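You operate a simulated robot arm through the tools that you are given. There is no shell and no other tool. Be economical: measure what you need, move in short steps, check, and stop when the job is done.

The job below is to be done with a simulated two-armed robot. You get a single attempt, and the scene is never put back.

TASK
Take the green sleeve and leave it on the glass of the light box. Open the spares cabinet door, put the stack from the top of the core table on the top of the spares shelf, then shut the door. Open the upper desk drawer, take the core from the top of the core table and put it in the inside the upper desk drawer, then shut the drawer. Take the marked cup on the top of the core table and put it away on the top of the grey ink bench. Open the lid of the core bin. The order is free. Set down upright: marked cup.

It is judged by the outcome, as a careful person would: the job done as asked, and still so three seconds after it is handed in. It fails if anything else is knocked over, pushed out of place, dropped, spilled or broken. A push-on lid holds only when it is set on centred and level and pressed home; a screw cap is set on level and turned clockwise until tight.

THE ROBOT
Two 7-joint arms with fingered hands on one trunk, on a base that drives. Base frame: it is fixed to the floor where the robot stands at the start and does not move with it; the origin is under the middle of the robot, x ahead of it, y to its left, z up; the surface under the hand at the start is at about z = 800. Lengths are in mm, angles in degrees, forces in N, time in s.
The left shoulder is at the start at [80, 197, 1446], the right one opposite. With the tool pointing down near the work surface each hand reaches from about 100 to 720 mm from the robot's upright axis, wherever it stands, measured 20 degrees to its own side. Places, roughly: core (6x7x5 cm) [500, -100, 800]; glass of the light box (30x22 cm) [440, -3360, 900]; green sleeve (7x7x15 cm) [600, 100, 900]; inside the upper desk drawer [500, -3300, 700]; lid of the core bin [3100, -3000, 500]; marked cup [750, -250, 750]; spares cabinet door [-1000, -4200, 400]; stack [750, 0, 750]; top of the grey ink bench [3300, -5100, 800]; top of the spares shelf (46x25 cm) [-1180, -4240, 340]; upper desk drawer [500, -3300, 700]. Payload 4 kg a hand.
The tool frame of a hand sits at the grasp point between the pads (the TCP): z along the fingers, y along the line on which they close. The tips reach 26 mm beyond it. Largest opening 132 mm; the body of the gripper starts 73 mm behind the TCP. The gripper is a hand of 4 fingers: y runs from the thumb to the fingers, the wrist lies at [0, 0, -239] in the tool frame, and closing takes about 1.5 s.
Orientation is that of the tool frame in the base frame, as a unit quaternion [x, y, z, w]. With the fingers straight down and closing along the base's y, the tool's x points along the base's -x, its y along +y and its z along -z.

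THE INTERFACE
- The arms move only by the tool move_arm. It takes "left_increments", "right_increments" or both (then of equal length, played together; a hand with none holds still); each is one flat list of numbers, 7 for each row, row after row: the shift along the tool's x, y, z in mm, then the turn, a rotation vector about the tool's x, y, z in degrees, then the opening in per cent of the stroke, from 0 (shut) to 100 (fully open). In form: [x, y, z, rx, ry, rz, hand, x, y, z, rx, ry, rz, hand, ...]. A call has 1 to 8 rows; each row shifts and turns the commanded pose from where the row before left it, along the tool's axes as they then stand. Each row takes 0.2 s and may step no farther than 50 mm and 8.6 degrees from the row before; otherwise, or with a gripper value out of range, the whole call is refused. A pose out of reach is approached as far as the arm can. The call stops where the force on the tool passes 40 N (or 10 N more than at its start, if that is more) or the arm is blocked; 0.2 s more then pass. The fingers move at their own pace (about 72 mm/s each) and stop on an object; they squeeze with about 26 N. The grip force told is the motor's: it shows also when the fingers shut on nothing. Time passes only in rows, and 0.2 s behind the last, so rows that do not move let the fingers close. The reply holds the time, the measured pose of the TCP, the force on the tool along the base axes, the opening and the grip force, in the units named above and with some noise, with the torque about the TCP (base axes, N m) and any sound that the robot's microphone picked up, and new pictures: "views" is both (left out), scene, wrist or none (wrist: the cameras of the hands that moved).
- Cameras (640 x 400 px; columns grow to the right, rows downward): "scene" is now at [100.9, 6.4, 1600.4]; the picture's right is [0.11, -0.99, -0.00], its down [-0.81, -0.09, -0.58] and it looks along [0.58, 0.06, -0.81] (base axes); focal length 261 px, centre (320, 200). "left" rides on the left gripper at [-68, 2, -97] in its tool frame; the picture's right is [-0.03, -1.00, 0.00], its down [0.82, -0.02, -0.58] and it looks along [0.58, -0.01, 0.82] (tool axes); focal length 270 px, centre (320, 200). "right" rides on the right gripper at [68, 2, -97] in its tool frame; the picture's right is [-0.03, 1.00, 0.00], its down [-0.82, -0.02, -0.58] and it looks along [-0.58, -0.01, 0.82] (tool axes); focal length 270 px, centre (320, 200). There is no depth. A picture from a camera that has moved, and an enlarged one, comes with that camera's place and axes in the base frame and with its lens.
- raise_lower(by): slides the trunk up (or, below 0, down) by that many mm; the arms and the scene camera ride with it, the base frame stays. It gives what a move gives, with no picture.
- steer(legs): drives the robot by 1 to 6 legs, each [ahead, left, turn to the left] in mm, mm and degrees, along the robot's own axes; the way and the turn of a leg run together, so that a leg with both is an arc; at most 1500 mm and 180 degrees a leg. The arms and the cameras ride along, it lands a little off, and it stops where it bumps. It gives what a move gives, and a new picture of the scene camera.
- preshape(shape, hand): the hand has 4 fingers and takes this shape, open, in about a second: jaw (thumb against the fingers, like two jaws); tri (thumb and two fingers); tip (a fingertip pinch); poke (one finger out to press); point (the index stretched); flat (the hand flat); cup (the hand cupped); fist (a fist). The gripper value then closes the fingers along that shape, each until it touches; the sizes above hold for jaw. It gives what a move gives, with no picture.
- turn_head(pan, tilt): turns the head with the scene camera to pan (to the left, within 86 degrees either way) and tilt (down, from -29 to 69), counted from straight ahead of the robot. It gives what a move gives, and a new picture of the scene camera.
- zoom(camera, box): a new picture of the part [left, top, right, bottom] of that camera's present view, enlarged. It takes no simulated time.
- sign_off(): hands the job in; it is judged then, once.

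Work in short steps. Places have to be worked out from the pictures, the camera data and where the tool is seen: move nearer, look again, correct. Check each grasp and each placing, and mend what went wrong. You have 196 turns and 260 pictures in all, those below and enlarged ones among them. Open the grippers and draw the arms clear of the work before you hand the job in, unless the task says otherwise.

The tools are called after ">>>" by a JSON object that holds its "api" and its "payload". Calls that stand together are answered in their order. move_arm: Moves the arms, as the interface text tells. Its arguments: {"type":"object","properties":{"left_increments":{"type":"array","items":{"type":"number"}},"right_increments":{"type":"array","items":{"type":"number"}},"views":{"type":"string","enum":["both","scene","wrist","none"]}},"required":[]} The other tools are called the same way: raise_lower (by) slides the trunk up or down; preshape (shape, hand) gives the hand a shape; steer (legs) drives the base; turn_head (pan, tilt) turns the head that bears the scene camera; zoom (camera, box) takes an enlarged picture of a part of a camera's view; sign_off () hands the job in.

At the start:

```text
time_s: 0.0
left_position: [612.4, 163.2, 1103.5]
left_tcp_rot: [-0.001, 1.0, 0.001, 0.0]
left_wrist_force: [1.0, -0.2, 0.9]
left_ft_torque: [0.03, -0.01, 0.02]
left_gripper_width: 132.2
left_grip_force: 0.2
left_shape: jaw
right_position: [344.9, -175.7, 1018.7]
right_tcp_rot: [0.0, 1.0, 0.0, 0.002]
right_wrist_force: [0.1, 0.5, -0.2]
right_ft_torque: [0.01, 0.0, -0.01]
right_gripper_width: 131.4
right_grip_force: 0.1
right_shape: jaw
trunk travel left (down, up): [-756.0, 84.0]
robot x, y, heading: [3.8, 2.4, -0.3]
head pan, tilt: [6.3, 54.5]
```

scene: 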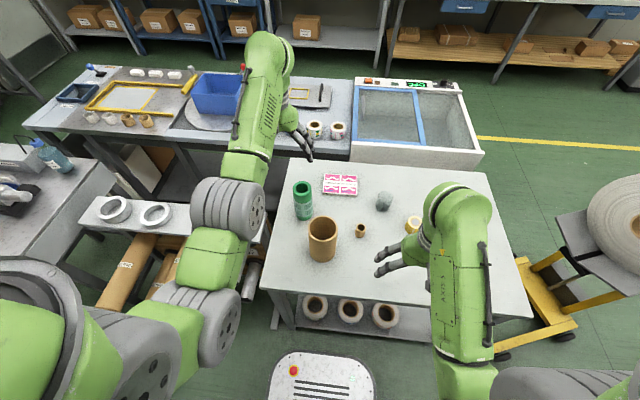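
right: 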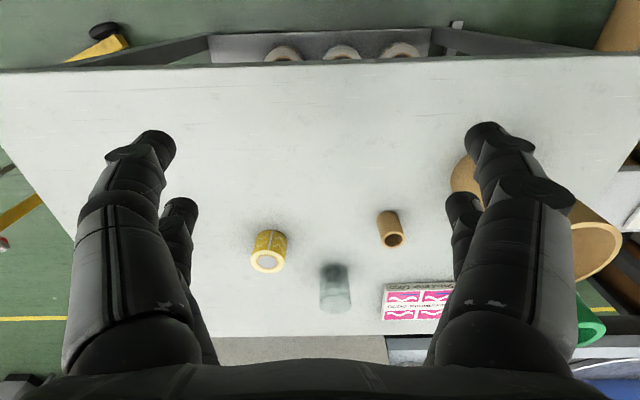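
left: 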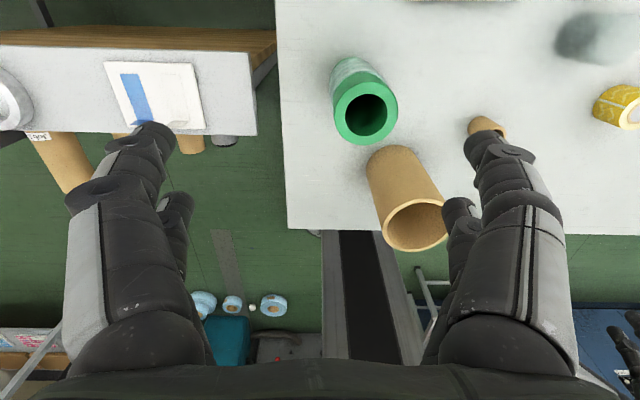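

The table holds a green sleeve, a wide brown tube, a small core, a pink pack, a grey cup and a yellow roll. I enlarge the table to tell them apart.

>>> {"api": "zoom", "payload": {"camera": "scene", "box": [260, 150, 460, 275]}}

>>> {"api": "zoom", "payload": {"camera": "right", "box": [220, 190, 480, 350]}}

```text
3.20 times, centred on (360, 212) of scene
camera zoom: at [100.9, 6.4, 1600.4], right [0.11, -0.99, 0.0], down [-0.81, -0.09, -0.58], along [0.58, 0.06, -0.81], focal length 836 px, centre (192, 160)
```

zoom: 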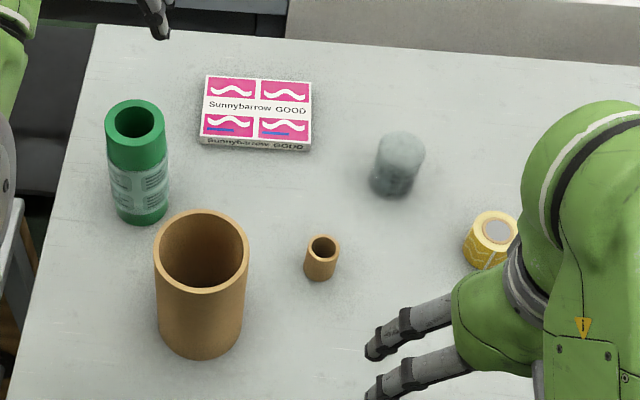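

```text
2.46 times, centred on (350, 270) of right
camera zoom: at [275.8, -175.2, 1115.9], right [0.03, 1.0, 0.0], down [0.81, -0.02, 0.58], along [0.58, -0.01, -0.81], focal length 665 px, centre (246, 28)
```

zoom: 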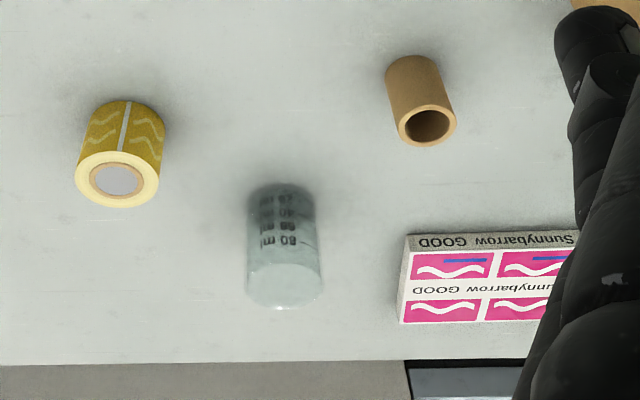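

Triangulating from the scene and right cameras puts the table top at z≈800. On it are the small brown core ≈(541,-85), the green sleeve ≈(596,113), the big tube ≈(471,35), the stack ≈(734,-3) and the grey graduated cup ≈(664,-168). I move the left hand above the sleeve and the right hand above the core.

>>> {"api": "move_arm", "payload": {"left_increments": [4, -12.5, 0, 0, 0, 0, 100, 4, -12.5, 0, 0, 0, 0, 100, 4, -12.5, 0, 0, 0, 0, 100, 4, -12.5, 0, 0, 0, 0, 100, 0, 0, 0, 0, 0, 0, 100], "right_increments": [-49, 23, 0, 0, 0, 0, 60, -49, 23, 0, 0, 0, 0, 60, -49, 23, 0, 0, 0, 0, 60, -49, 23, 0, 0, 0, 0, 60, 0, 0, 0, 0, 0, 0, 60]}}

```text
refused: row 1 steps farther than a row can; nothing moved
```

The diagonal step was just over 50 mm, so I split it into smaller rows.

>>> {"api": "move_arm", "payload": {"left_increments": [4, -12.5, 0, 0, 0, 0, 100, 4, -12.5, 0, 0, 0, 0, 100, 4, -12.5, 0, 0, 0, 0, 100, 4, -12.5, 0, 0, 0, 0, 100, 0, 0, 0, 0, 0, 0, 100, 0, 0, 0, 0, 0, 0, 100], "right_increments": [-39, 18, 0, 0, 0, 0, 60, -39, 18, 0, 0, 0, 0, 60, -39, 18, 0, 0, 0, 0, 60, -39, 18, 0, 0, 0, 0, 60, -39, 18, 0, 0, 0, 0, 60, 0, 0, 0, 0, 0, 0, 60]}}

```text
time_s: 1.4
left_position: [595.6, 114.0, 1104.4]
left_tcp_rot: [0.001, 1.0, 0.0, 0.0]
left_wrist_force: [0.0, 0.1, 0.7]
left_ft_torque: [-0.02, -0.01, -0.01]
left_gripper_width: 132.0
left_grip_force: 0.0
left_shape: jaw
right_position: [539.2, -86.9, 1018.2]
right_tcp_rot: [0.0, 1.0, 0.0, 0.0]
right_wrist_force: [-0.1, -0.8, 0.2]
right_ft_torque: [-0.05, -0.02, 0.0]
right_gripper_width: 79.5
right_grip_force: 0.1
right_shape: jaw
trunk travel left (down, up): [-756.0, 84.0]
robot x, y, heading: [0.8, -2.2, 0.0]
head pan, tilt: [6.3, 54.5]
camera scene: at [100.4, 6.6, 1600.5], right [0.11, -0.99, 0.0], down [-0.81, -0.09, -0.58], along [0.58, 0.06, -0.81], focal length 261 px, centre (320, 200)
camera right: at [470.9, -85.2, 1115.6], right [0.03, 1.0, 0.0], down [0.81, -0.02, 0.58], along [0.58, -0.01, -0.81], focal length 270 px, centre (320, 200)
camera left: at [665.9, 114.2, 1202.4], right [0.03, -1.0, 0.0], down [-0.82, -0.02, 0.58], along [-0.58, -0.01, -0.82], focal length 270 px, centre (320, 200)
```

scene: 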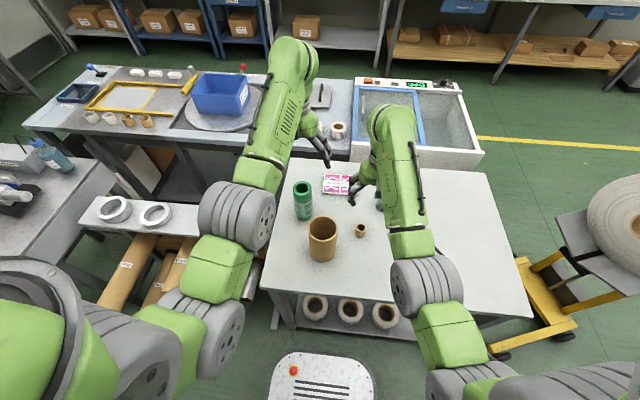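
right: 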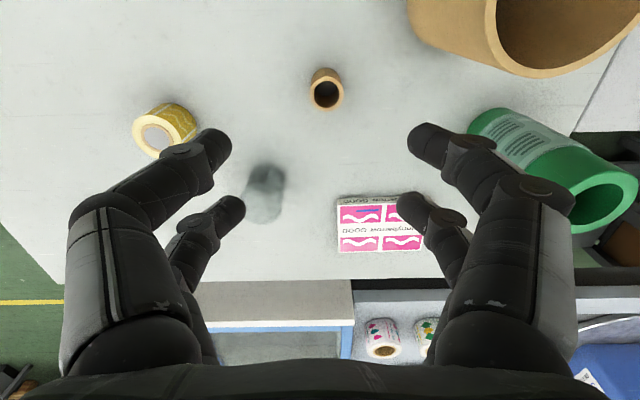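
left: 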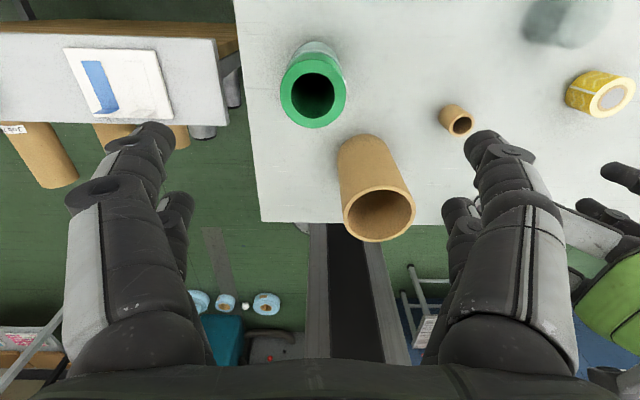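

The refined estimates are sleeve (607,117) and core (540,-82). I descend both hands over them, still open.

>>> {"api": "move_arm", "payload": {"left_increments": [-11, 3, 0, 0, 0, 0, 100, 0, 0, 42, 0, 0, 0, 100, 0, 0, 42, 0, 0, 0, 100, 0, 0, 42, 0, 0, 0, 100, 0, 0, 42, 0, 0, 0, 100, 0, 0, 40, 0, 0, 0, 100, 0, 0, 0, 0, 0, 0, 100], "right_increments": [0, 5, 0, 0, 0, 0, 60, 0, 0, 37, 0, 0, 0, 60, 0, 0, 37, 0, 0, 0, 60, 0, 0, 37, 0, 0, 0, 60, 0, 0, 37, 0, 0, 0, 60, 0, 0, 36, 0, 0, 0, 60, 0, 0, 0, 0, 0, 0, 60]}}

```text
time_s: 3.0
left_position: [606.9, 115.9, 898.9]
left_tcp_rot: [0.0, 1.0, 0.0, 0.001]
left_wrist_force: [0.0, -0.3, 0.6]
left_ft_torque: [0.0, 0.02, 0.01]
left_gripper_width: 132.0
left_grip_force: 0.1
left_shape: jaw
right_position: [541.4, -81.8, 834.0]
right_tcp_rot: [0.0, 1.0, 0.001, 0.002]
right_wrist_force: [-0.2, 0.4, 1.2]
right_ft_torque: [-0.04, -0.03, 0.02]
right_gripper_width: 80.0
right_grip_force: 0.1
right_shape: jaw
trunk travel left (down, up): [-756.0, 84.0]
robot x, y, heading: [-0.0, 0.3, 0.3]
head pan, tilt: [6.3, 54.5]
camera scene: at [100.5, 6.4, 1600.4], right [0.11, -0.99, 0.0], down [-0.81, -0.09, -0.58], along [0.58, 0.06, -0.81], focal length 261 px, centre (320, 200)
camera right: at [471.8, -80.6, 931.7], right [0.03, 1.0, 0.0], down [0.81, -0.02, 0.58], along [0.58, -0.01, -0.81], focal length 270 px, centre (320, 200)
camera left: at [676.9, 116.4, 995.7], right [0.03, -1.0, 0.0], down [-0.82, -0.02, 0.58], along [-0.58, -0.02, -0.82], focal length 270 px, centre (320, 200)
```

scene: 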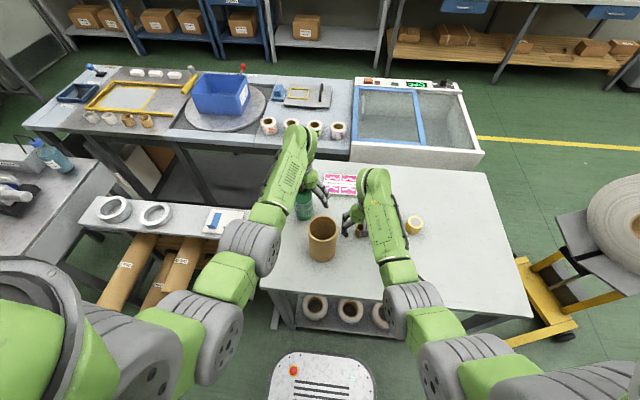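
right: 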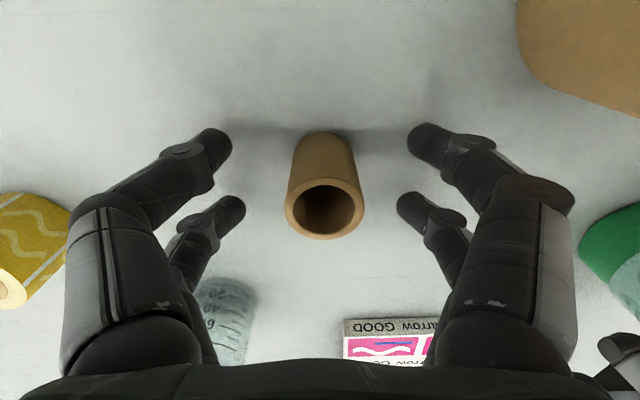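
left: 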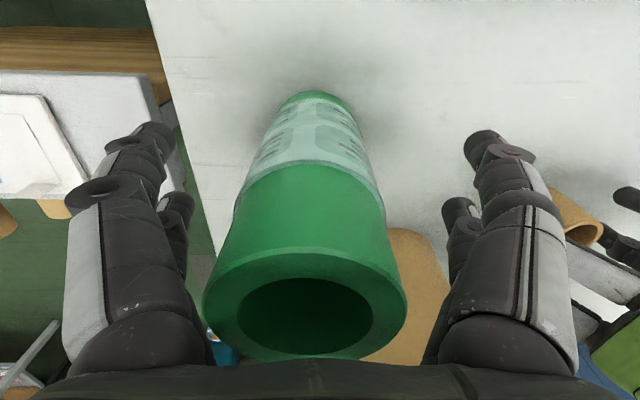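

Both hands straddle their objects, so I close them.

>>> {"api": "move_arm", "payload": {"left_increments": [0, 0, 0, 0, 0, 0, 0, 0, 0, 0, 0, 0, 0, 0, 0, 0, 0, 0, 0, 0, 0, 0, 0, 0, 0, 0, 0, 0, 0, 0, 0, 0, 0, 0, 0, 0, 0, 0, 0, 0, 0, 0], "right_increments": [0, 0, 0, 0, 0, 0, 0, 0, 0, 0, 0, 0, 0, 0, 0, 0, 0, 0, 0, 0, 0, 0, 0, 0, 0, 0, 0, 0, 0, 0, 0, 0, 0, 0, 0, 0, 0, 0, 0, 0, 0, 0], "views": "wrist"}}

```text
time_s: 4.4
left_position: [607.1, 116.7, 897.9]
left_tcp_rot: [0.0, 1.0, -0.001, 0.0]
left_wrist_force: [0.1, 0.3, 0.0]
left_ft_torque: [-0.04, -0.07, 0.01]
left_gripper_width: 38.9
left_grip_force: 26.3
left_shape: jaw
right_position: [541.8, -83.5, 835.6]
right_tcp_rot: [0.0, 1.0, 0.0, 0.001]
right_wrist_force: [-0.3, 0.3, 0.5]
right_ft_torque: [-0.01, -0.03, 0.04]
right_gripper_width: 0.6
right_grip_force: 26.7
right_shape: jaw
trunk travel left (down, up): [-756.0, 84.0]
robot x, y, heading: [0.3, -3.6, 0.1]
head pan, tilt: [6.3, 54.5]
camera right: at [472.2, -80.6, 931.7], right [0.03, 1.0, 0.0], down [0.81, -0.02, 0.58], along [0.58, -0.01, -0.81], focal length 270 px, centre (320, 200)
camera left: at [677.3, 116.6, 995.2], right [0.03, -1.0, 0.0], down [-0.82, -0.02, 0.58], along [-0.58, -0.01, -0.82], focal length 270 px, centre (320, 200)
```

right: 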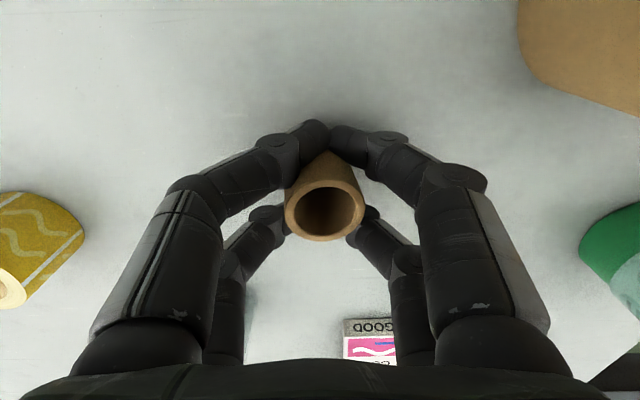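
left: 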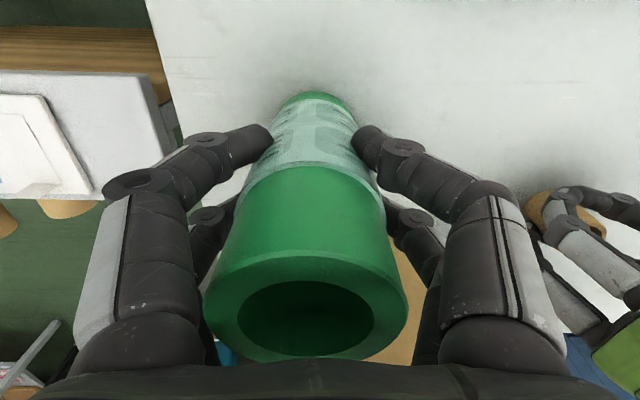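

The left hand holds the sleeve. The right fingers closed around the small core without clamping it. I reopen the right hand, lift it clear, lift the sleeve too, and then try the tri shape.

>>> {"api": "move_arm", "payload": {"left_increments": [0, 0, 0, 0, 0, 0, 0, 0, 0, 0, 0, 0, 0, 0, 0, 0, 0, 0, 0, 0, 0, 0, 0, -40, 0, 0, 0, 0, 0, 0, -40, 0, 0, 0, 0, 0, 0, -40, 0, 0, 0, 0], "right_increments": [0, 0, 0, 0, 0, 0, 60, 0, 0, 0, 0, 0, 0, 60, 0, 0, 0, 0, 0, 0, 60, 0, 0, -40, 0, 0, 0, 60, 0, 0, -40, 0, 0, 0, 60, 0, 0, -20, 0, 0, 0, 60], "views": "none"}}

>>> {"api": "preshape", "payload": {"shape": "tri", "hand": "right"}}

>>> {"api": "move_arm", "payload": {"right_increments": [0, 0, 0, 0, 0, 0, 60, 0, 0, 0, 0, 0, 0, 60]}}

```text
time_s: 5.8
left_position: [608.2, 118.5, 1015.2]
left_tcp_rot: [0.0, 1.0, -0.001, -0.001]
left_wrist_force: [0.4, -1.0, -4.9]
left_ft_torque: [-0.01, -0.07, -0.01]
left_gripper_width: 38.7
left_grip_force: 25.8
left_shape: jaw
right_position: [538.6, -82.9, 936.0]
right_tcp_rot: [0.0, 1.0, 0.001, 0.0]
right_wrist_force: [-0.1, 0.3, -0.4]
right_ft_torque: [0.01, 0.01, 0.01]
right_gripper_width: 78.4
right_grip_force: 0.1
right_shape: jaw
trunk travel left (down, up): [-756.0, 84.0]
robot x, y, heading: [-2.2, 1.8, -0.0]
head pan, tilt: [6.3, 54.5]
```

```text
time_s: 6.7
left_position: [608.7, 117.8, 1014.1]
left_tcp_rot: [0.0, 1.0, 0.0, 0.0]
left_wrist_force: [-0.2, 0.9, -3.8]
left_ft_torque: [-0.02, 0.0, 0.0]
left_gripper_width: 38.7
left_grip_force: 26.3
left_shape: jaw
right_position: [539.6, -83.8, 935.9]
right_tcp_rot: [0.0, 1.0, 0.0, 0.0]
right_wrist_force: [-0.3, 0.1, 0.0]
right_ft_torque: [-0.01, 0.05, 0.02]
right_gripper_width: 131.9
right_grip_force: 0.0
right_shape: tri
trunk travel left (down, up): [-756.0, 84.0]
robot x, y, heading: [-1.9, 0.6, -0.0]
head pan, tilt: [6.3, 54.5]
```

```text
time_s: 7.3
left_position: [610.2, 117.6, 1014.3]
left_tcp_rot: [-0.001, 1.0, 0.0, -0.001]
left_wrist_force: [0.4, 0.0, -4.6]
left_ft_torque: [-0.02, 0.0, 0.02]
left_gripper_width: 38.6
left_grip_force: 26.2
left_shape: jaw
right_position: [539.3, -83.7, 936.4]
right_tcp_rot: [0.0, 1.0, 0.0, 0.001]
right_wrist_force: [-0.1, 0.7, -0.1]
right_ft_torque: [0.01, -0.01, 0.0]
right_gripper_width: 79.8
right_grip_force: 0.1
right_shape: tri
trunk travel left (down, up): [-756.0, 84.0]
robot x, y, heading: [-1.7, 1.0, -0.0]
head pan, tilt: [6.3, 54.5]
camera scene: at [101.9, 6.6, 1600.3], right [0.11, -0.99, 0.0], down [-0.81, -0.09, -0.58], along [0.58, 0.06, -0.81], focal length 261 px, centre (320, 200)
camera right: at [470.2, -81.9, 1032.5], right [0.03, 1.0, 0.0], down [0.81, -0.02, 0.58], along [0.58, -0.01, -0.82], focal length 270 px, centre (320, 200)
```

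scene: 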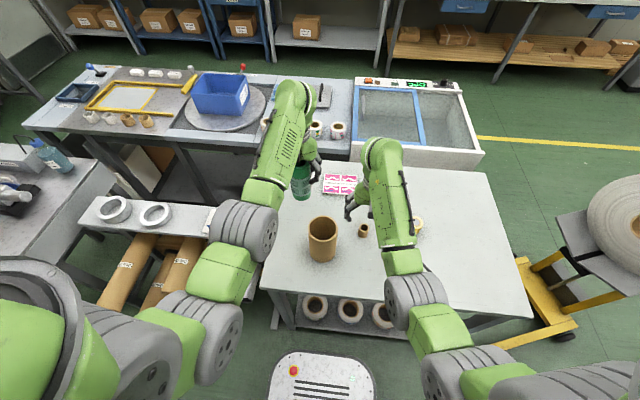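
right: 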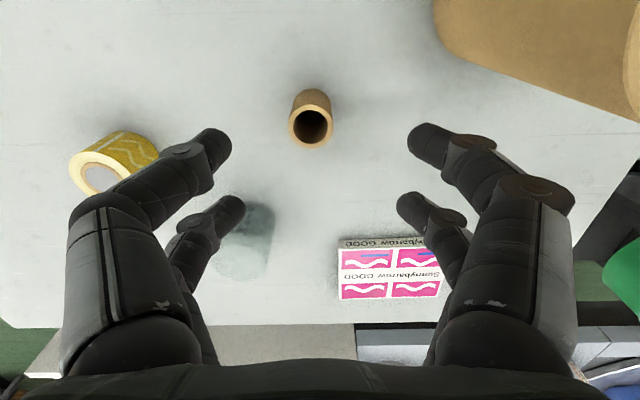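

The core shifted slightly, to about (531,-89). I close the tri shape in the air to see where the fingers meet.

>>> {"api": "move_arm", "payload": {"right_increments": [0, 0, 0, 0, 0, 0, 20, 0, 0, 0, 0, 0, 0, 20, 0, 0, 0, 0, 0, 0, 20, 0, 0, 0, 0, 0, 0, 20], "views": "wrist"}}

```text
time_s: 8.3
left_position: [609.0, 118.2, 1014.6]
left_tcp_rot: [0.0, 1.0, 0.0, 0.0]
left_wrist_force: [0.1, -0.8, -4.3]
left_ft_torque: [-0.02, -0.02, -0.01]
left_gripper_width: 38.8
left_grip_force: 26.0
left_shape: jaw
right_position: [539.3, -82.7, 935.3]
right_tcp_rot: [0.0, 1.0, 0.001, 0.001]
right_wrist_force: [0.4, -0.3, 0.8]
right_ft_torque: [-0.02, 0.0, 0.03]
right_gripper_width: 26.7
right_grip_force: 0.0
right_shape: tri
trunk travel left (down, up): [-756.0, 84.0]
robot x, y, heading: [-0.7, -0.6, -0.1]
head pan, tilt: [6.3, 54.5]
camera right: at [470.2, -81.9, 1032.5], right [0.03, 1.0, 0.0], down [0.81, -0.02, 0.58], along [0.58, -0.01, -0.82], focal length 270 px, centre (320, 200)
```

right: 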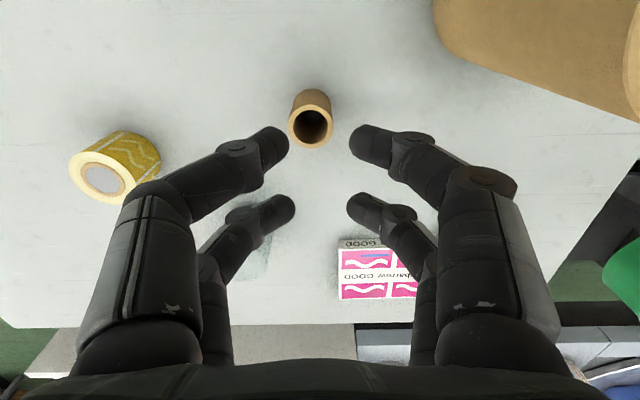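

The finger pairs sit about 20 mm either side of the TCP in x. I put the front pair squarely on the core with the TCP at about (551,-89), and descend.

>>> {"api": "move_arm", "payload": {"right_increments": [-12, -6, 0, 0, 0, 0, 60, 0, 0, 0, 0, 0, 0, 60, 0, 0, 35, 0, 0, 0, 60, 0, 0, 35, 0, 0, 0, 60, 0, 0, 33, 0, 0, 0, 60, 0, 0, 0, 0, 0, 0, 60], "views": "wrist"}}

```text
time_s: 9.7
left_position: [608.4, 118.6, 1014.2]
left_tcp_rot: [0.0, 1.0, 0.0, 0.0]
left_wrist_force: [0.9, -0.3, -4.7]
left_ft_torque: [-0.04, -0.01, -0.01]
left_gripper_width: 38.7
left_grip_force: 26.3
left_shape: jaw
right_position: [553.0, -87.4, 832.2]
right_tcp_rot: [0.0, 1.0, 0.0, 0.002]
right_wrist_force: [-0.1, -0.1, -0.2]
right_ft_torque: [0.02, 0.04, 0.01]
right_gripper_width: 78.9
right_grip_force: 0.0
right_shape: tri
trunk travel left (down, up): [-756.0, 84.0]
robot x, y, heading: [1.0, -1.3, -0.1]
head pan, tilt: [6.3, 54.5]
camera right: at [483.3, -86.3, 927.9], right [0.03, 1.0, 0.0], down [0.81, -0.02, 0.58], along [0.58, -0.01, -0.81], focal length 270 px, centre (320, 200)
```

right: 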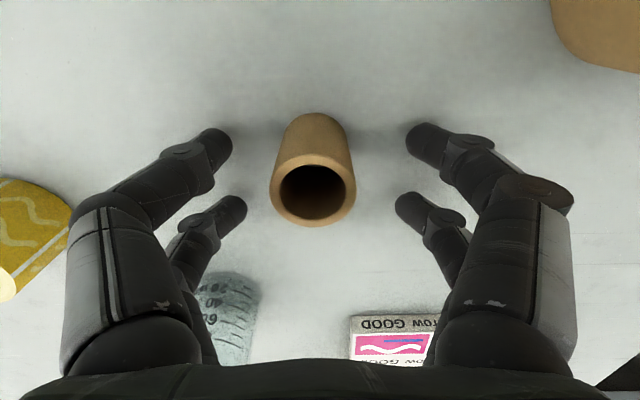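

The core lines up with the front pair. I close on it.

>>> {"api": "move_arm", "payload": {"right_increments": [0, 0, 0, 0, 0, 0, 0, 0, 0, 0, 0, 0, 0, 0, 0, 0, 0, 0, 0, 0, 0, 0, 0, 0, 0, 0, 0, 0], "views": "wrist"}}

```text
time_s: 10.7
left_position: [609.1, 118.0, 1014.6]
left_tcp_rot: [-0.001, 1.0, 0.0, 0.0]
left_wrist_force: [0.4, -0.2, -3.4]
left_ft_torque: [-0.01, -0.04, 0.03]
left_gripper_width: 38.9
left_grip_force: 26.3
left_shape: jaw
right_position: [553.3, -87.9, 831.3]
right_tcp_rot: [0.0, 1.0, 0.0, 0.001]
right_wrist_force: [-0.2, -0.5, 1.2]
right_ft_torque: [0.0, -0.01, 0.05]
right_gripper_width: 12.5
right_grip_force: 25.7
right_shape: tri
trunk travel left (down, up): [-756.0, 84.0]
robot x, y, heading: [2.0, -1.8, -0.3]
head pan, tilt: [6.3, 54.5]
camera right: at [483.4, -86.4, 928.0], right [0.03, 1.0, 0.0], down [0.81, -0.02, 0.58], along [0.58, -0.01, -0.82], focal length 270 px, centre (320, 200)
```

right: 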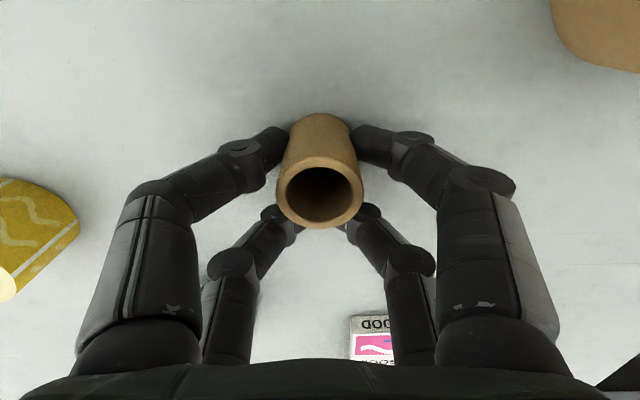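

The front pair now clamps the core. I lift it and look.

>>> {"api": "move_arm", "payload": {"right_increments": [0, 0, -30, 0, 0, 0, 0, 0, 0, -40, 0, 0, 0, 0, 0, 0, -40, 0, 0, 0, 0, 0, 0, -40, 0, 0, 0, 0, 0, 0, -40, 0, 0, 0, 0], "views": "both"}}

```text
time_s: 11.9
left_position: [608.2, 118.3, 1015.7]
left_tcp_rot: [0.0, 1.0, 0.0, 0.0]
left_wrist_force: [0.1, 0.4, -4.3]
left_ft_torque: [-0.07, -0.05, 0.02]
left_gripper_width: 38.6
left_grip_force: 25.7
left_shape: jaw
right_position: [551.3, -87.8, 1022.3]
right_tcp_rot: [0.0, 1.0, 0.0, 0.001]
right_wrist_force: [0.1, 0.2, 0.4]
right_ft_torque: [0.01, -0.02, 0.01]
right_gripper_width: 12.7
right_grip_force: 26.0
right_shape: tri
trunk travel left (down, up): [-756.0, 84.0]
robot x, y, heading: [-0.8, 1.6, -0.2]
head pan, tilt: [6.3, 54.5]
camera scene: at [100.7, 6.8, 1600.3], right [0.11, -0.99, 0.0], down [-0.81, -0.09, -0.58], along [0.58, 0.06, -0.81], focal length 261 px, centre (320, 200)
camera right: at [482.7, -86.7, 1119.4], right [0.03, 1.0, 0.0], down [0.82, -0.02, 0.58], along [0.58, -0.01, -0.82], focal length 270 px, centre (320, 200)
```

scene: 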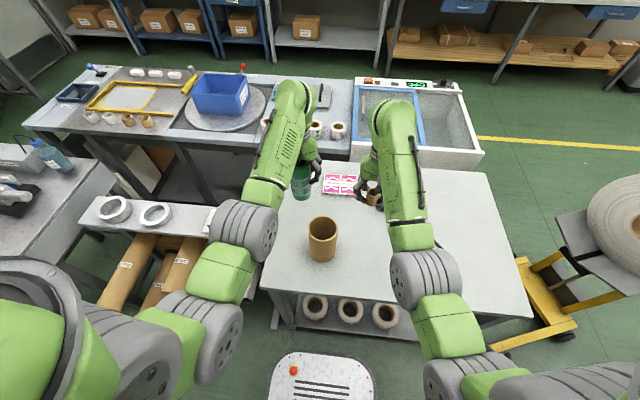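
right: 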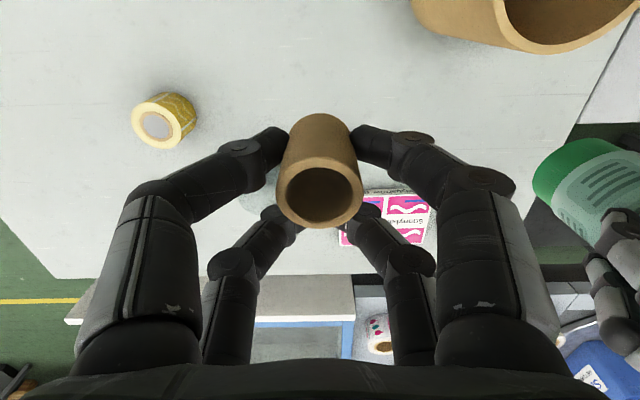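

Both objects are held. I raise the left hand for clearance over the big tube, then look to the right towards the desk area.

>>> {"api": "move_arm", "payload": {"left_increments": [0, 0, -40, 0, 0, 0, 0, 0, 0, -40, 0, 0, 0, 0, 0, 0, -20, 0, 0, 0, 0], "right_increments": [0, 0, -20, 0, 0, 0, 0, 0, 0, -30, 0, 0, 0, 0, 0, 0, -20, 0, 0, 0, 0], "views": "none"}}

>>> {"api": "turn_head", "payload": {"pan": -80, "tilt": 25}}

>>> {"api": "turn_head", "payload": {"pan": -30, "tilt": 25}}

```text
time_s: 12.7
left_position: [609.2, 116.5, 1116.9]
left_tcp_rot: [0.0, 1.0, 0.0, 0.0]
left_wrist_force: [-0.2, 0.2, -4.7]
left_ft_torque: [-0.03, -0.04, -0.01]
left_gripper_width: 38.4
left_grip_force: 26.2
left_shape: jaw
right_position: [551.9, -89.1, 1092.4]
right_tcp_rot: [0.0, 1.0, 0.0, 0.001]
right_wrist_force: [0.6, -0.5, -0.2]
right_ft_torque: [-0.03, -0.01, 0.04]
right_gripper_width: 12.6
right_grip_force: 25.7
right_shape: tri
trunk travel left (down, up): [-756.0, 84.0]
robot x, y, heading: [-0.6, -0.9, -0.0]
head pan, tilt: [6.3, 54.5]
```

```text
time_s: 14.3
left_position: [607.1, 117.4, 1116.2]
left_tcp_rot: [0.001, 1.0, 0.0, 0.0]
left_wrist_force: [0.3, -0.2, -4.4]
left_ft_torque: [0.0, -0.02, 0.01]
left_gripper_width: 38.4
left_grip_force: 25.6
left_shape: jaw
right_position: [553.0, -88.1, 1092.1]
right_tcp_rot: [0.0, 1.0, 0.0, 0.001]
right_wrist_force: [-0.1, 0.0, 0.1]
right_ft_torque: [0.01, 0.04, -0.02]
right_gripper_width: 13.0
right_grip_force: 25.8
right_shape: tri
trunk travel left (down, up): [-756.0, 84.0]
robot x, y, heading: [0.2, 3.1, 0.1]
head pan, tilt: [-80.0, 25.0]
camera scene: at [45.9, -92.1, 1643.8], right [-0.98, -0.17, 0.0], down [-0.07, 0.42, -0.91], along [0.16, -0.89, -0.42], focal length 261 px, centre (320, 200)
```

scene: 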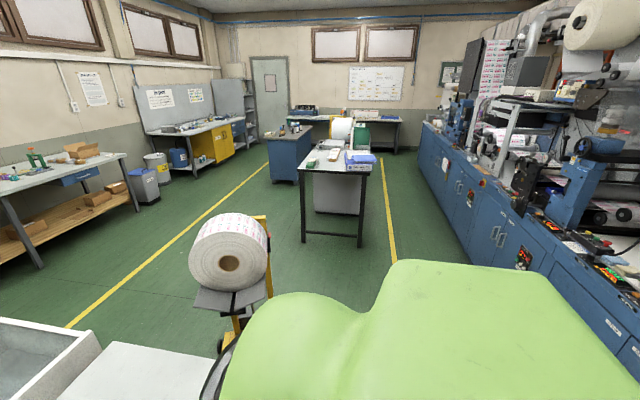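

```text
time_s: 15.5
left_position: [607.5, 116.2, 1114.7]
left_tcp_rot: [0.0, 1.0, 0.001, 0.0]
left_wrist_force: [-0.1, 0.2, -3.9]
left_ft_torque: [-0.03, -0.04, 0.0]
left_gripper_width: 38.7
left_grip_force: 26.0
left_shape: jaw
right_position: [552.2, -89.4, 1092.2]
right_tcp_rot: [0.0, 1.0, 0.0, 0.001]
right_wrist_force: [0.2, -0.1, 0.9]
right_ft_torque: [-0.01, -0.01, 0.0]
right_gripper_width: 12.8
right_grip_force: 25.8
right_shape: tri
trunk travel left (down, up): [-756.0, 84.0]
robot x, y, heading: [1.6, 4.2, -0.1]
head pan, tilt: [-30.0, 25.0]
camera scene: at [109.5, -47.5, 1643.7], right [-0.5, -0.87, 0.0], down [-0.37, 0.21, -0.91], along [0.78, -0.45, -0.42], focal length 261 px, centre (320, 200)
```

scene: 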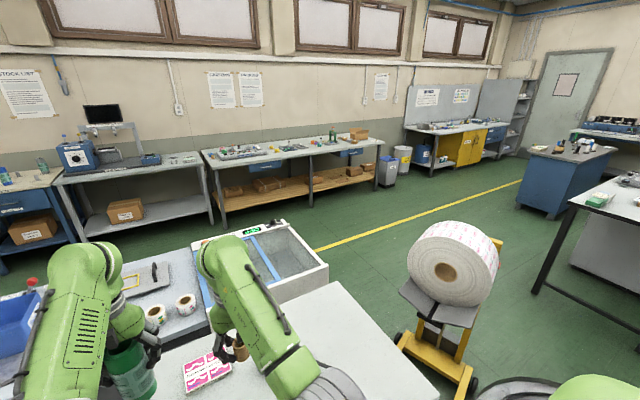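

The desk with the light box is ahead along -y, around pixel (335,160) of the pan -80 view. I turn back and enlarge that area.

>>> {"api": "turn_head", "payload": {"pan": -80, "tilt": 15}}

>>> {"api": "zoom", "payload": {"camera": "scene", "box": [220, 130, 460, 280]}}

>>> {"api": "zoom", "payload": {"camera": "scene", "box": [100, 100, 300, 225]}}

```text
time_s: 16.7
left_position: [608.3, 116.9, 1115.2]
left_tcp_rot: [0.0, 1.0, 0.0, 0.0]
left_wrist_force: [0.6, -0.8, -4.0]
left_ft_torque: [-0.02, -0.02, 0.0]
left_gripper_width: 38.6
left_grip_force: 26.1
left_shape: jaw
right_position: [552.6, -87.5, 1093.5]
right_tcp_rot: [0.0, 1.0, 0.0, 0.001]
right_wrist_force: [0.0, 0.4, -0.3]
right_ft_torque: [-0.01, 0.03, 0.0]
right_gripper_width: 12.9
right_grip_force: 25.6
right_shape: tri
trunk travel left (down, up): [-756.0, 84.0]
robot x, y, heading: [-2.2, 3.4, 0.2]
head pan, tilt: [-80.0, 15.0]
camera scene: at [46.0, -93.3, 1660.0], right [-0.98, -0.17, 0.0], down [-0.05, 0.25, -0.97], along [0.17, -0.95, -0.26], focal length 261 px, centre (320, 200)
```

scene: 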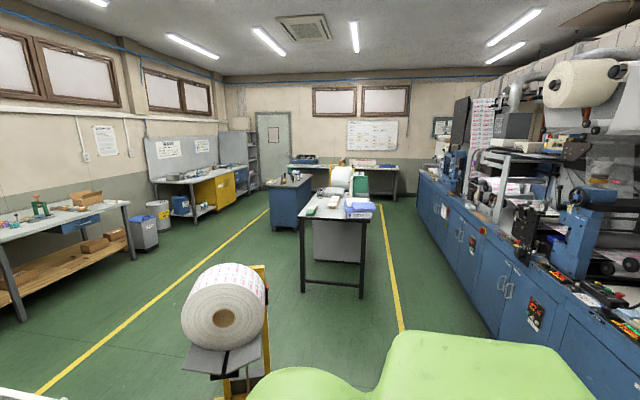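

```text
2.67 times, centred on (340, 205) of scene
camera zoom: at [46.0, -93.3, 1660.0], right [-0.98, -0.17, 0.0], down [-0.05, 0.25, -0.97], along [0.17, -0.95, -0.26], focal length 696 px, centre (267, 187)
```

zoom: 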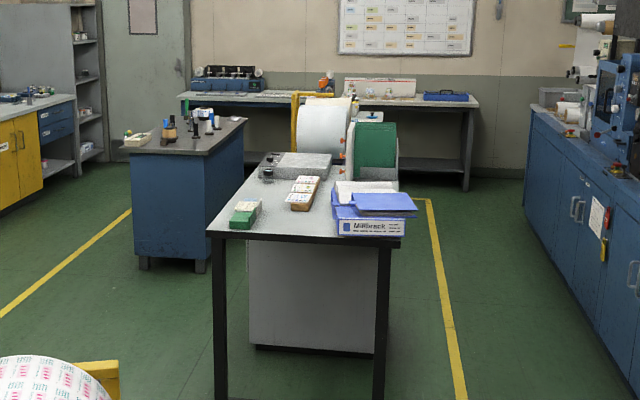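

```text
3.20 times, centred on (200, 162) of scene
camera zoom: at [46.0, -93.3, 1660.0], right [-0.98, -0.17, 0.0], down [-0.05, 0.25, -0.97], along [0.17, -0.95, -0.26], focal length 836 px, centre (704, 320)
```

zoom: 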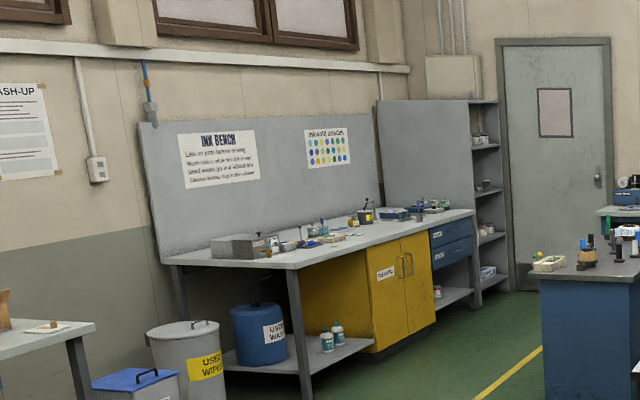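

Map so far:
- **Desk:** x≈-12..673, starting at y≈-2400, with its pedestal at y≈-3180 and drawers probably on the +x side.
- **Jack with roll:** near (400..900, -850..-1300).
- **Blue machine cabinets:** face at x≈-955.

I back off and strafe right down the aisle.

>>> {"api": "steer", "payload": {"legs": [[-350, 0, 0], [0, -1000, 0], [0, -850, 0]]}}

>>> {"api": "turn_head", "payload": {"pan": -20, "tilt": 35}}

```text
time_s: 27.9
left_position: [259.8, -1757.8, 1116.1]
left_tcp_rot: [-0.002, 1.0, 0.0, 0.0]
left_wrist_force: [0.1, 0.2, -4.0]
left_ft_torque: [-0.01, -0.05, 0.03]
left_gripper_width: 38.6
left_grip_force: 26.0
left_shape: jaw
right_position: [204.3, -1963.7, 1092.9]
right_tcp_rot: [-0.002, 1.0, 0.0, 0.002]
right_wrist_force: [0.2, 0.2, -0.4]
right_ft_torque: [0.01, 0.01, 0.0]
right_gripper_width: 12.5
right_grip_force: 26.1
right_shape: tri
trunk travel left (down, up): [-756.0, 84.0]
robot x, y, heading: [-343.3, -1880.1, 0.2]
head pan, tilt: [-80.0, 15.0]
camera scene: at [-302.3, -1970.1, 1660.1], right [-0.98, -0.18, 0.0], down [-0.05, 0.25, -0.97], along [0.17, -0.95, -0.26], focal length 261 px, centre (320, 200)
```

scene: 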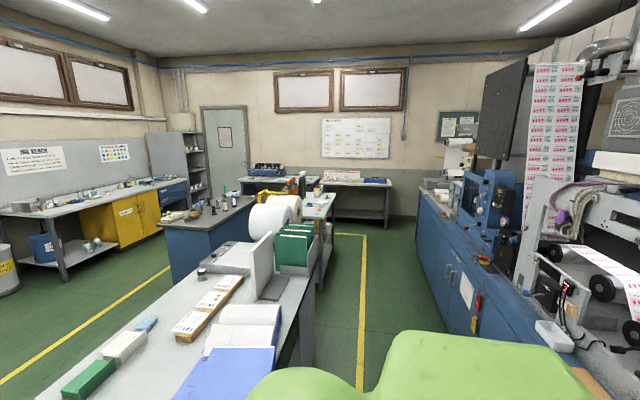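

```text
time_s: 29.2
left_position: [258.6, -1758.3, 1115.1]
left_tcp_rot: [-0.003, 1.0, -0.001, 0.001]
left_wrist_force: [1.0, 0.3, -4.0]
left_ft_torque: [0.0, -0.04, 0.0]
left_gripper_width: 38.5
left_grip_force: 26.6
left_shape: jaw
right_position: [204.4, -1963.8, 1092.9]
right_tcp_rot: [-0.003, 1.0, 0.001, 0.001]
right_wrist_force: [0.5, 0.7, -1.5]
right_ft_torque: [0.0, 0.01, -0.01]
right_gripper_width: 12.5
right_grip_force: 26.2
right_shape: tri
trunk travel left (down, up): [-756.0, 84.0]
robot x, y, heading: [-351.6, -1875.7, 0.2]
head pan, tilt: [-20.0, 35.0]
camera scene: at [-236.1, -1909.4, 1628.0], right [-0.34, -0.94, 0.0], down [-0.54, 0.19, -0.82], along [0.77, -0.28, -0.57], focal length 261 px, centre (320, 200)
```

scene: 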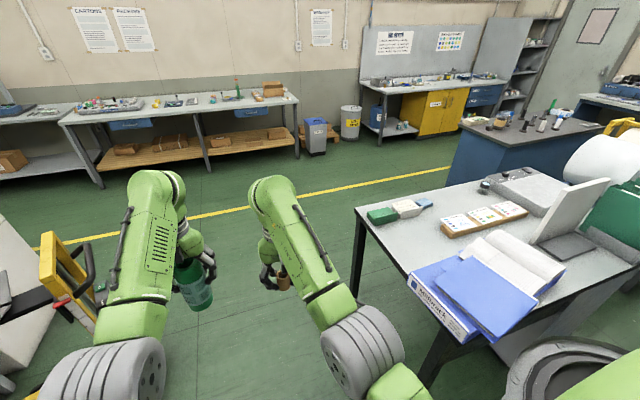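

The path ahead is clear between the jack (y≈-1300) and the desk (y≈-2400). I drive ahead to x≈1350, then strafe right to y≈-3300.

>>> {"api": "steer", "payload": {"legs": [[1400, 0, 0], [350, 0, 0], [0, -1200, 0], [0, -200, 0]]}}

```text
time_s: 44.8
left_position: [1995.1, -3120.2, 1114.6]
left_tcp_rot: [-0.011, 1.0, -0.002, 0.0]
left_wrist_force: [-0.1, 1.3, -4.7]
left_ft_torque: [-0.05, 0.0, 0.0]
left_gripper_width: 38.4
left_grip_force: 25.6
left_shape: jaw
right_position: [1944.0, -3327.4, 1093.0]
right_tcp_rot: [-0.011, 1.0, -0.002, 0.001]
right_wrist_force: [0.8, 0.6, -0.5]
right_ft_torque: [-0.01, 0.0, -0.02]
right_gripper_width: 12.8
right_grip_force: 26.6
right_shape: tri
trunk travel left (down, up): [-756.0, 84.0]
robot x, y, heading: [1392.3, -3258.8, 1.4]
head pan, tilt: [-20.0, 35.0]
camera scene: at [1503.2, -3277.8, 1628.1], right [-0.32, -0.95, 0.0], down [-0.54, 0.18, -0.82], along [0.78, -0.26, -0.57], focal length 261 px, centre (320, 200)
```

scene: 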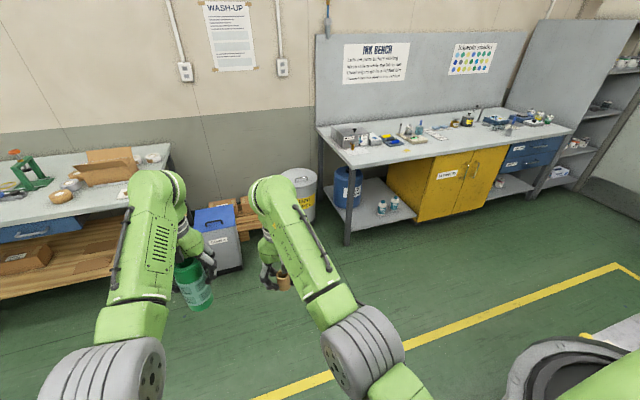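

The core bin is the blue-lidded one next to the ink bench. I turn around to face the desk.

>>> {"api": "steer", "payload": {"legs": [[0, 0, 178.6]]}}

>>> {"api": "turn_head", "payload": {"pan": 0, "tilt": 40}}

```text
time_s: 52.4
left_position: [778.3, -3346.7, 1115.3]
left_tcp_rot: [1.0, -0.023, 0.001, 0.0]
left_wrist_force: [0.0, 0.3, -3.6]
left_ft_torque: [0.03, 0.02, 0.04]
left_gripper_width: 38.2
left_grip_force: 26.3
left_shape: jaw
right_position: [843.0, -3141.9, 1092.5]
right_tcp_rot: [1.0, -0.022, -0.001, 0.0]
right_wrist_force: [0.2, -0.7, 0.0]
right_ft_torque: [0.02, 0.01, 0.0]
right_gripper_width: 12.6
right_grip_force: 25.8
right_shape: tri
trunk travel left (down, up): [-756.0, 84.0]
robot x, y, heading: [1393.3, -3257.0, 177.7]
head pan, tilt: [-20.0, 35.0]
camera scene: at [1276.5, -3221.5, 1628.0], right [0.38, 0.92, 0.0], down [0.53, -0.22, -0.82], along [-0.76, 0.31, -0.57], focal length 261 px, centre (320, 200)
```

scene: 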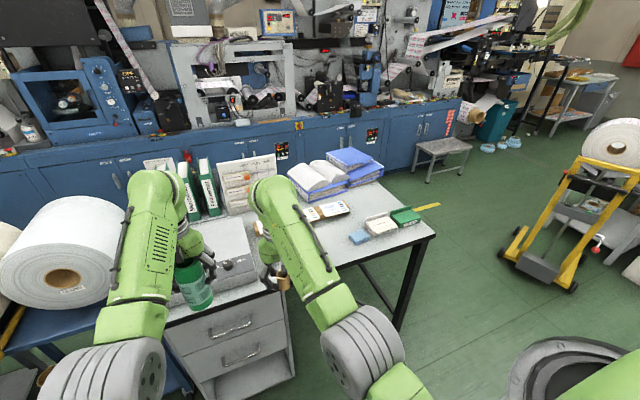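

```text
time_s: 53.2
left_position: [777.3, -3346.1, 1115.4]
left_tcp_rot: [1.0, -0.022, 0.001, 0.0]
left_wrist_force: [0.0, -0.1, -3.8]
left_ft_torque: [0.02, 0.02, -0.03]
left_gripper_width: 38.1
left_grip_force: 26.1
left_shape: jaw
right_position: [842.3, -3141.7, 1092.0]
right_tcp_rot: [1.0, -0.023, -0.001, 0.0]
right_wrist_force: [-0.5, 0.6, -0.3]
right_ft_torque: [0.01, 0.01, 0.0]
right_gripper_width: 12.9
right_grip_force: 25.3
right_shape: tri
trunk travel left (down, up): [-756.0, 84.0]
robot x, y, heading: [1391.8, -3254.5, 177.6]
head pan, tilt: [0.0, 40.0]
camera scene: at [1272.9, -3251.8, 1620.4], right [0.04, 1.0, 0.0], down [0.64, -0.03, -0.77], along [-0.77, 0.03, -0.64], focal length 261 px, centre (320, 200)
```

scene: 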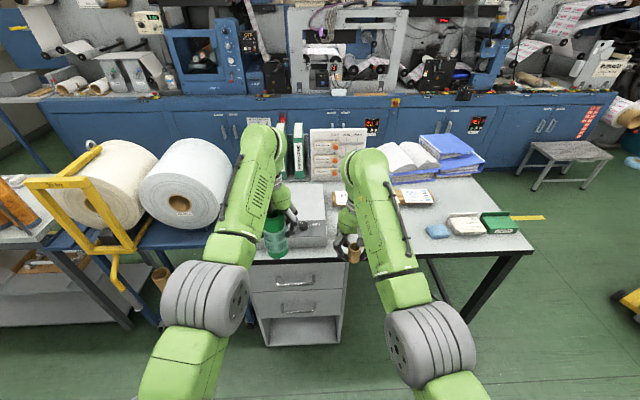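

The desk now faces me, with two drawers under the light box. I enlarge it.

>>> {"api": "zoom", "payload": {"camera": "scene", "box": [220, 170, 420, 350]}}

>>> {"api": "move_arm", "payload": {"left_increments": [0, 0, 0, 0, 0, 0, 0], "right_increments": [0, 0, 0, 0, 0, 0, 0], "views": "wrist"}}

```text
2.22 times, centred on (320, 260) of scene
camera zoom: at [1272.9, -3251.8, 1620.4], right [0.04, 1.0, 0.0], down [0.64, -0.03, -0.77], along [-0.77, 0.03, -0.64], focal length 580 px, centre (320, 67)
```

zoom: 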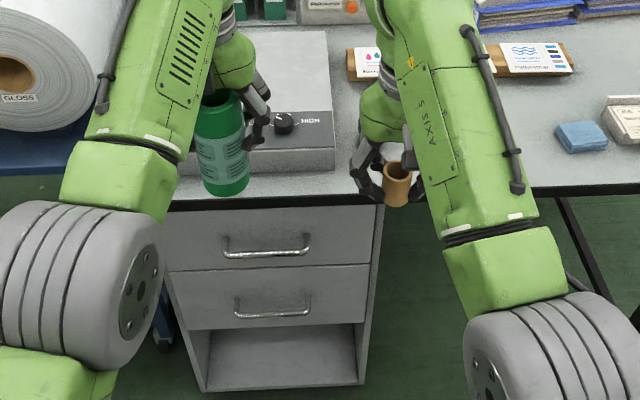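

```text
time_s: 53.6
left_position: [778.0, -3345.1, 1115.7]
left_tcp_rot: [1.0, -0.021, 0.001, 0.0]
left_wrist_force: [0.6, -0.5, -3.6]
left_ft_torque: [-0.01, 0.05, 0.0]
left_gripper_width: 37.9
left_grip_force: 26.3
left_shape: jaw
right_position: [843.7, -3143.2, 1092.5]
right_tcp_rot: [1.0, -0.022, -0.001, 0.0]
right_wrist_force: [0.2, 0.5, 0.2]
right_ft_torque: [0.04, 0.0, -0.01]
right_gripper_width: 12.6
right_grip_force: 25.7
right_shape: tri
trunk travel left (down, up): [-756.0, 84.0]
robot x, y, heading: [1391.4, -3258.3, 177.7]
head pan, tilt: [0.0, 40.0]
camera right: at [910.5, -3147.7, 1189.2], right [-0.07, -1.0, 0.0], down [-0.81, 0.06, 0.58], along [-0.58, 0.04, -0.82], focal length 270 px, centre (320, 200)
camera left: at [711.3, -3345.4, 1213.8], right [0.02, 1.0, 0.0], down [0.82, -0.01, 0.58], along [0.58, -0.01, -0.82], focal length 270 px, centre (320, 200)
```

right: 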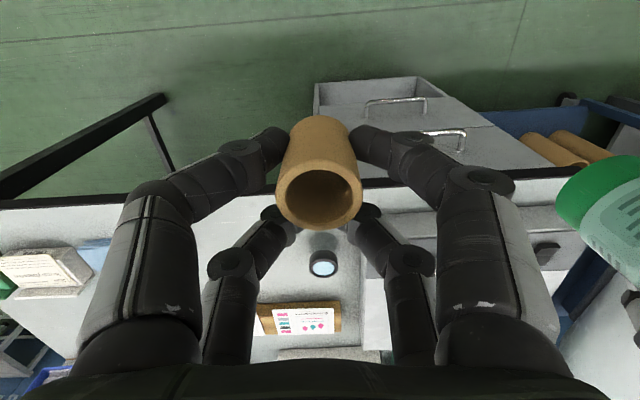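
left: 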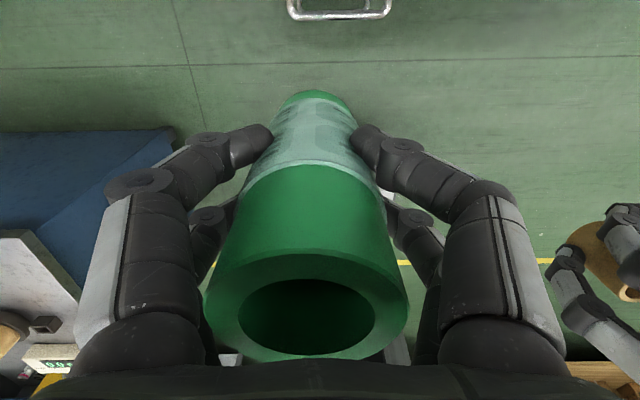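

The light-box front top edge is near x≈530 and the glass centre about (440,-3360). The upper drawer handle is at ≈(690,-3323,720). I drive ahead 330 mm to bring the sleeve over the glass.

>>> {"api": "steer", "payload": {"legs": [[330, 0, 2.3]]}}

>>> {"api": "move_arm", "payload": {"left_increments": [0, 0, 0, 0, 0, 0, 0], "views": "wrist"}}

>>> {"api": "turn_head", "payload": {"pan": 0, "tilt": 60}}

```text
time_s: 55.8
left_position: [457.4, -3362.8, 1116.6]
left_tcp_rot: [1.0, -0.001, -0.001, 0.0]
left_wrist_force: [-0.3, -0.5, -3.5]
left_ft_torque: [0.02, 0.05, -0.03]
left_gripper_width: 38.1
left_grip_force: 26.0
left_shape: jaw
right_position: [514.2, -3157.8, 1092.8]
right_tcp_rot: [1.0, -0.001, -0.002, 0.0]
right_wrist_force: [-0.8, 0.0, 0.1]
right_ft_torque: [0.0, 0.02, -0.01]
right_gripper_width: 12.6
right_grip_force: 26.0
right_shape: tri
trunk travel left (down, up): [-756.0, 84.0]
robot x, y, heading: [1061.6, -3244.9, 180.0]
head pan, tilt: [0.0, 40.0]
camera scene: at [949.5, -3249.1, 1620.8], right [0.0, 1.0, 0.0], down [0.64, 0.0, -0.77], along [-0.77, 0.0, -0.64], focal length 261 px, centre (320, 200)
```

scene: 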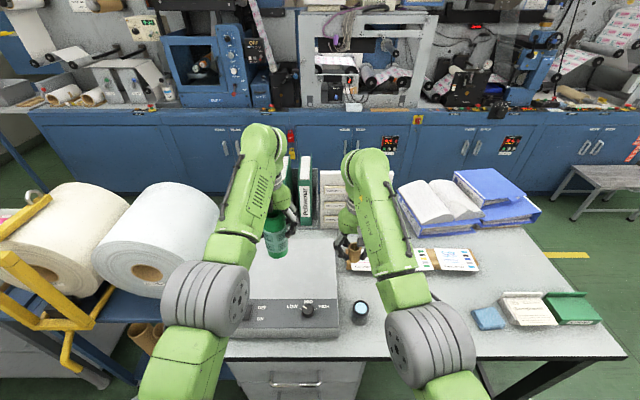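

```text
time_s: 56.2
left_position: [454.0, -3363.3, 1115.5]
left_tcp_rot: [1.0, 0.0, 0.001, 0.001]
left_wrist_force: [-0.5, 0.0, -4.6]
left_ft_torque: [0.0, 0.02, -0.02]
left_gripper_width: 37.9
left_grip_force: 26.2
left_shape: jaw
right_position: [510.6, -3159.2, 1093.4]
right_tcp_rot: [1.0, 0.0, -0.001, 0.0]
right_wrist_force: [0.5, 0.5, 0.4]
right_ft_torque: [0.0, 0.04, 0.0]
right_gripper_width: 12.6
right_grip_force: 26.1
right_shape: tri
trunk travel left (down, up): [-756.0, 84.0]
robot x, y, heading: [1062.0, -3246.3, 179.6]
head pan, tilt: [0.0, 40.0]
camera left: at [387.7, -3366.6, 1212.9], right [-0.02, 1.0, 0.0], down [0.81, 0.02, 0.58], along [0.58, 0.01, -0.81], focal length 270 px, centre (320, 200)
```

left: 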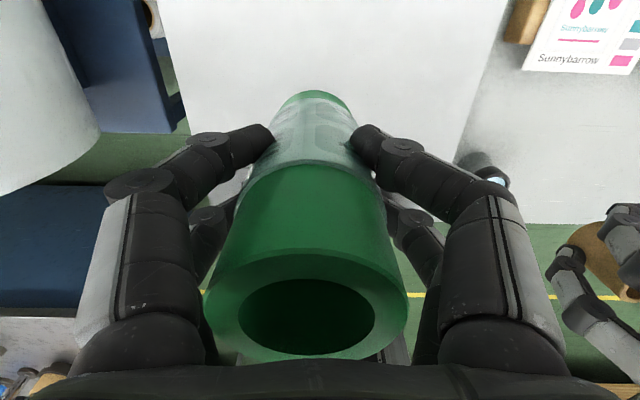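

```text
time_s: 57.0
left_position: [455.4, -3363.0, 1117.0]
left_tcp_rot: [1.0, -0.001, -0.001, 0.0]
left_wrist_force: [0.6, 0.7, -4.4]
left_ft_torque: [0.02, 0.0, -0.05]
left_gripper_width: 38.2
left_grip_force: 25.7
left_shape: jaw
right_position: [512.0, -3157.8, 1093.7]
right_tcp_rot: [1.0, -0.001, -0.002, 0.0]
right_wrist_force: [-0.4, -0.4, 0.7]
right_ft_torque: [0.02, 0.06, 0.02]
right_gripper_width: 12.6
right_grip_force: 25.6
right_shape: tri
trunk travel left (down, up): [-756.0, 84.0]
robot x, y, heading: [1061.9, -3247.9, 179.7]
head pan, tilt: [0.0, 60.0]
camera scene: at [964.8, -3249.2, 1593.8], right [0.0, 1.0, 0.0], down [0.87, 0.0, -0.5], along [-0.5, 0.0, -0.87], focal length 261 px, centre (320, 200)
```

scene: 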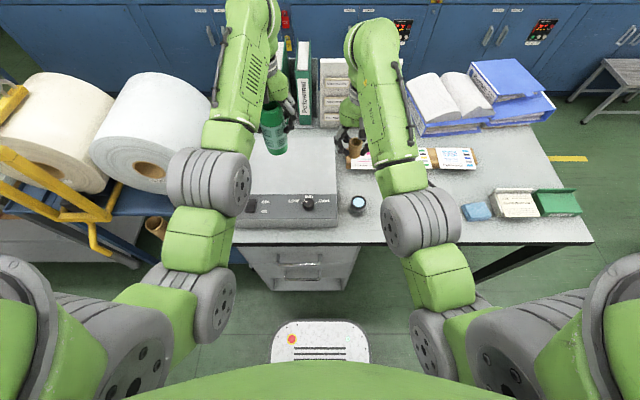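

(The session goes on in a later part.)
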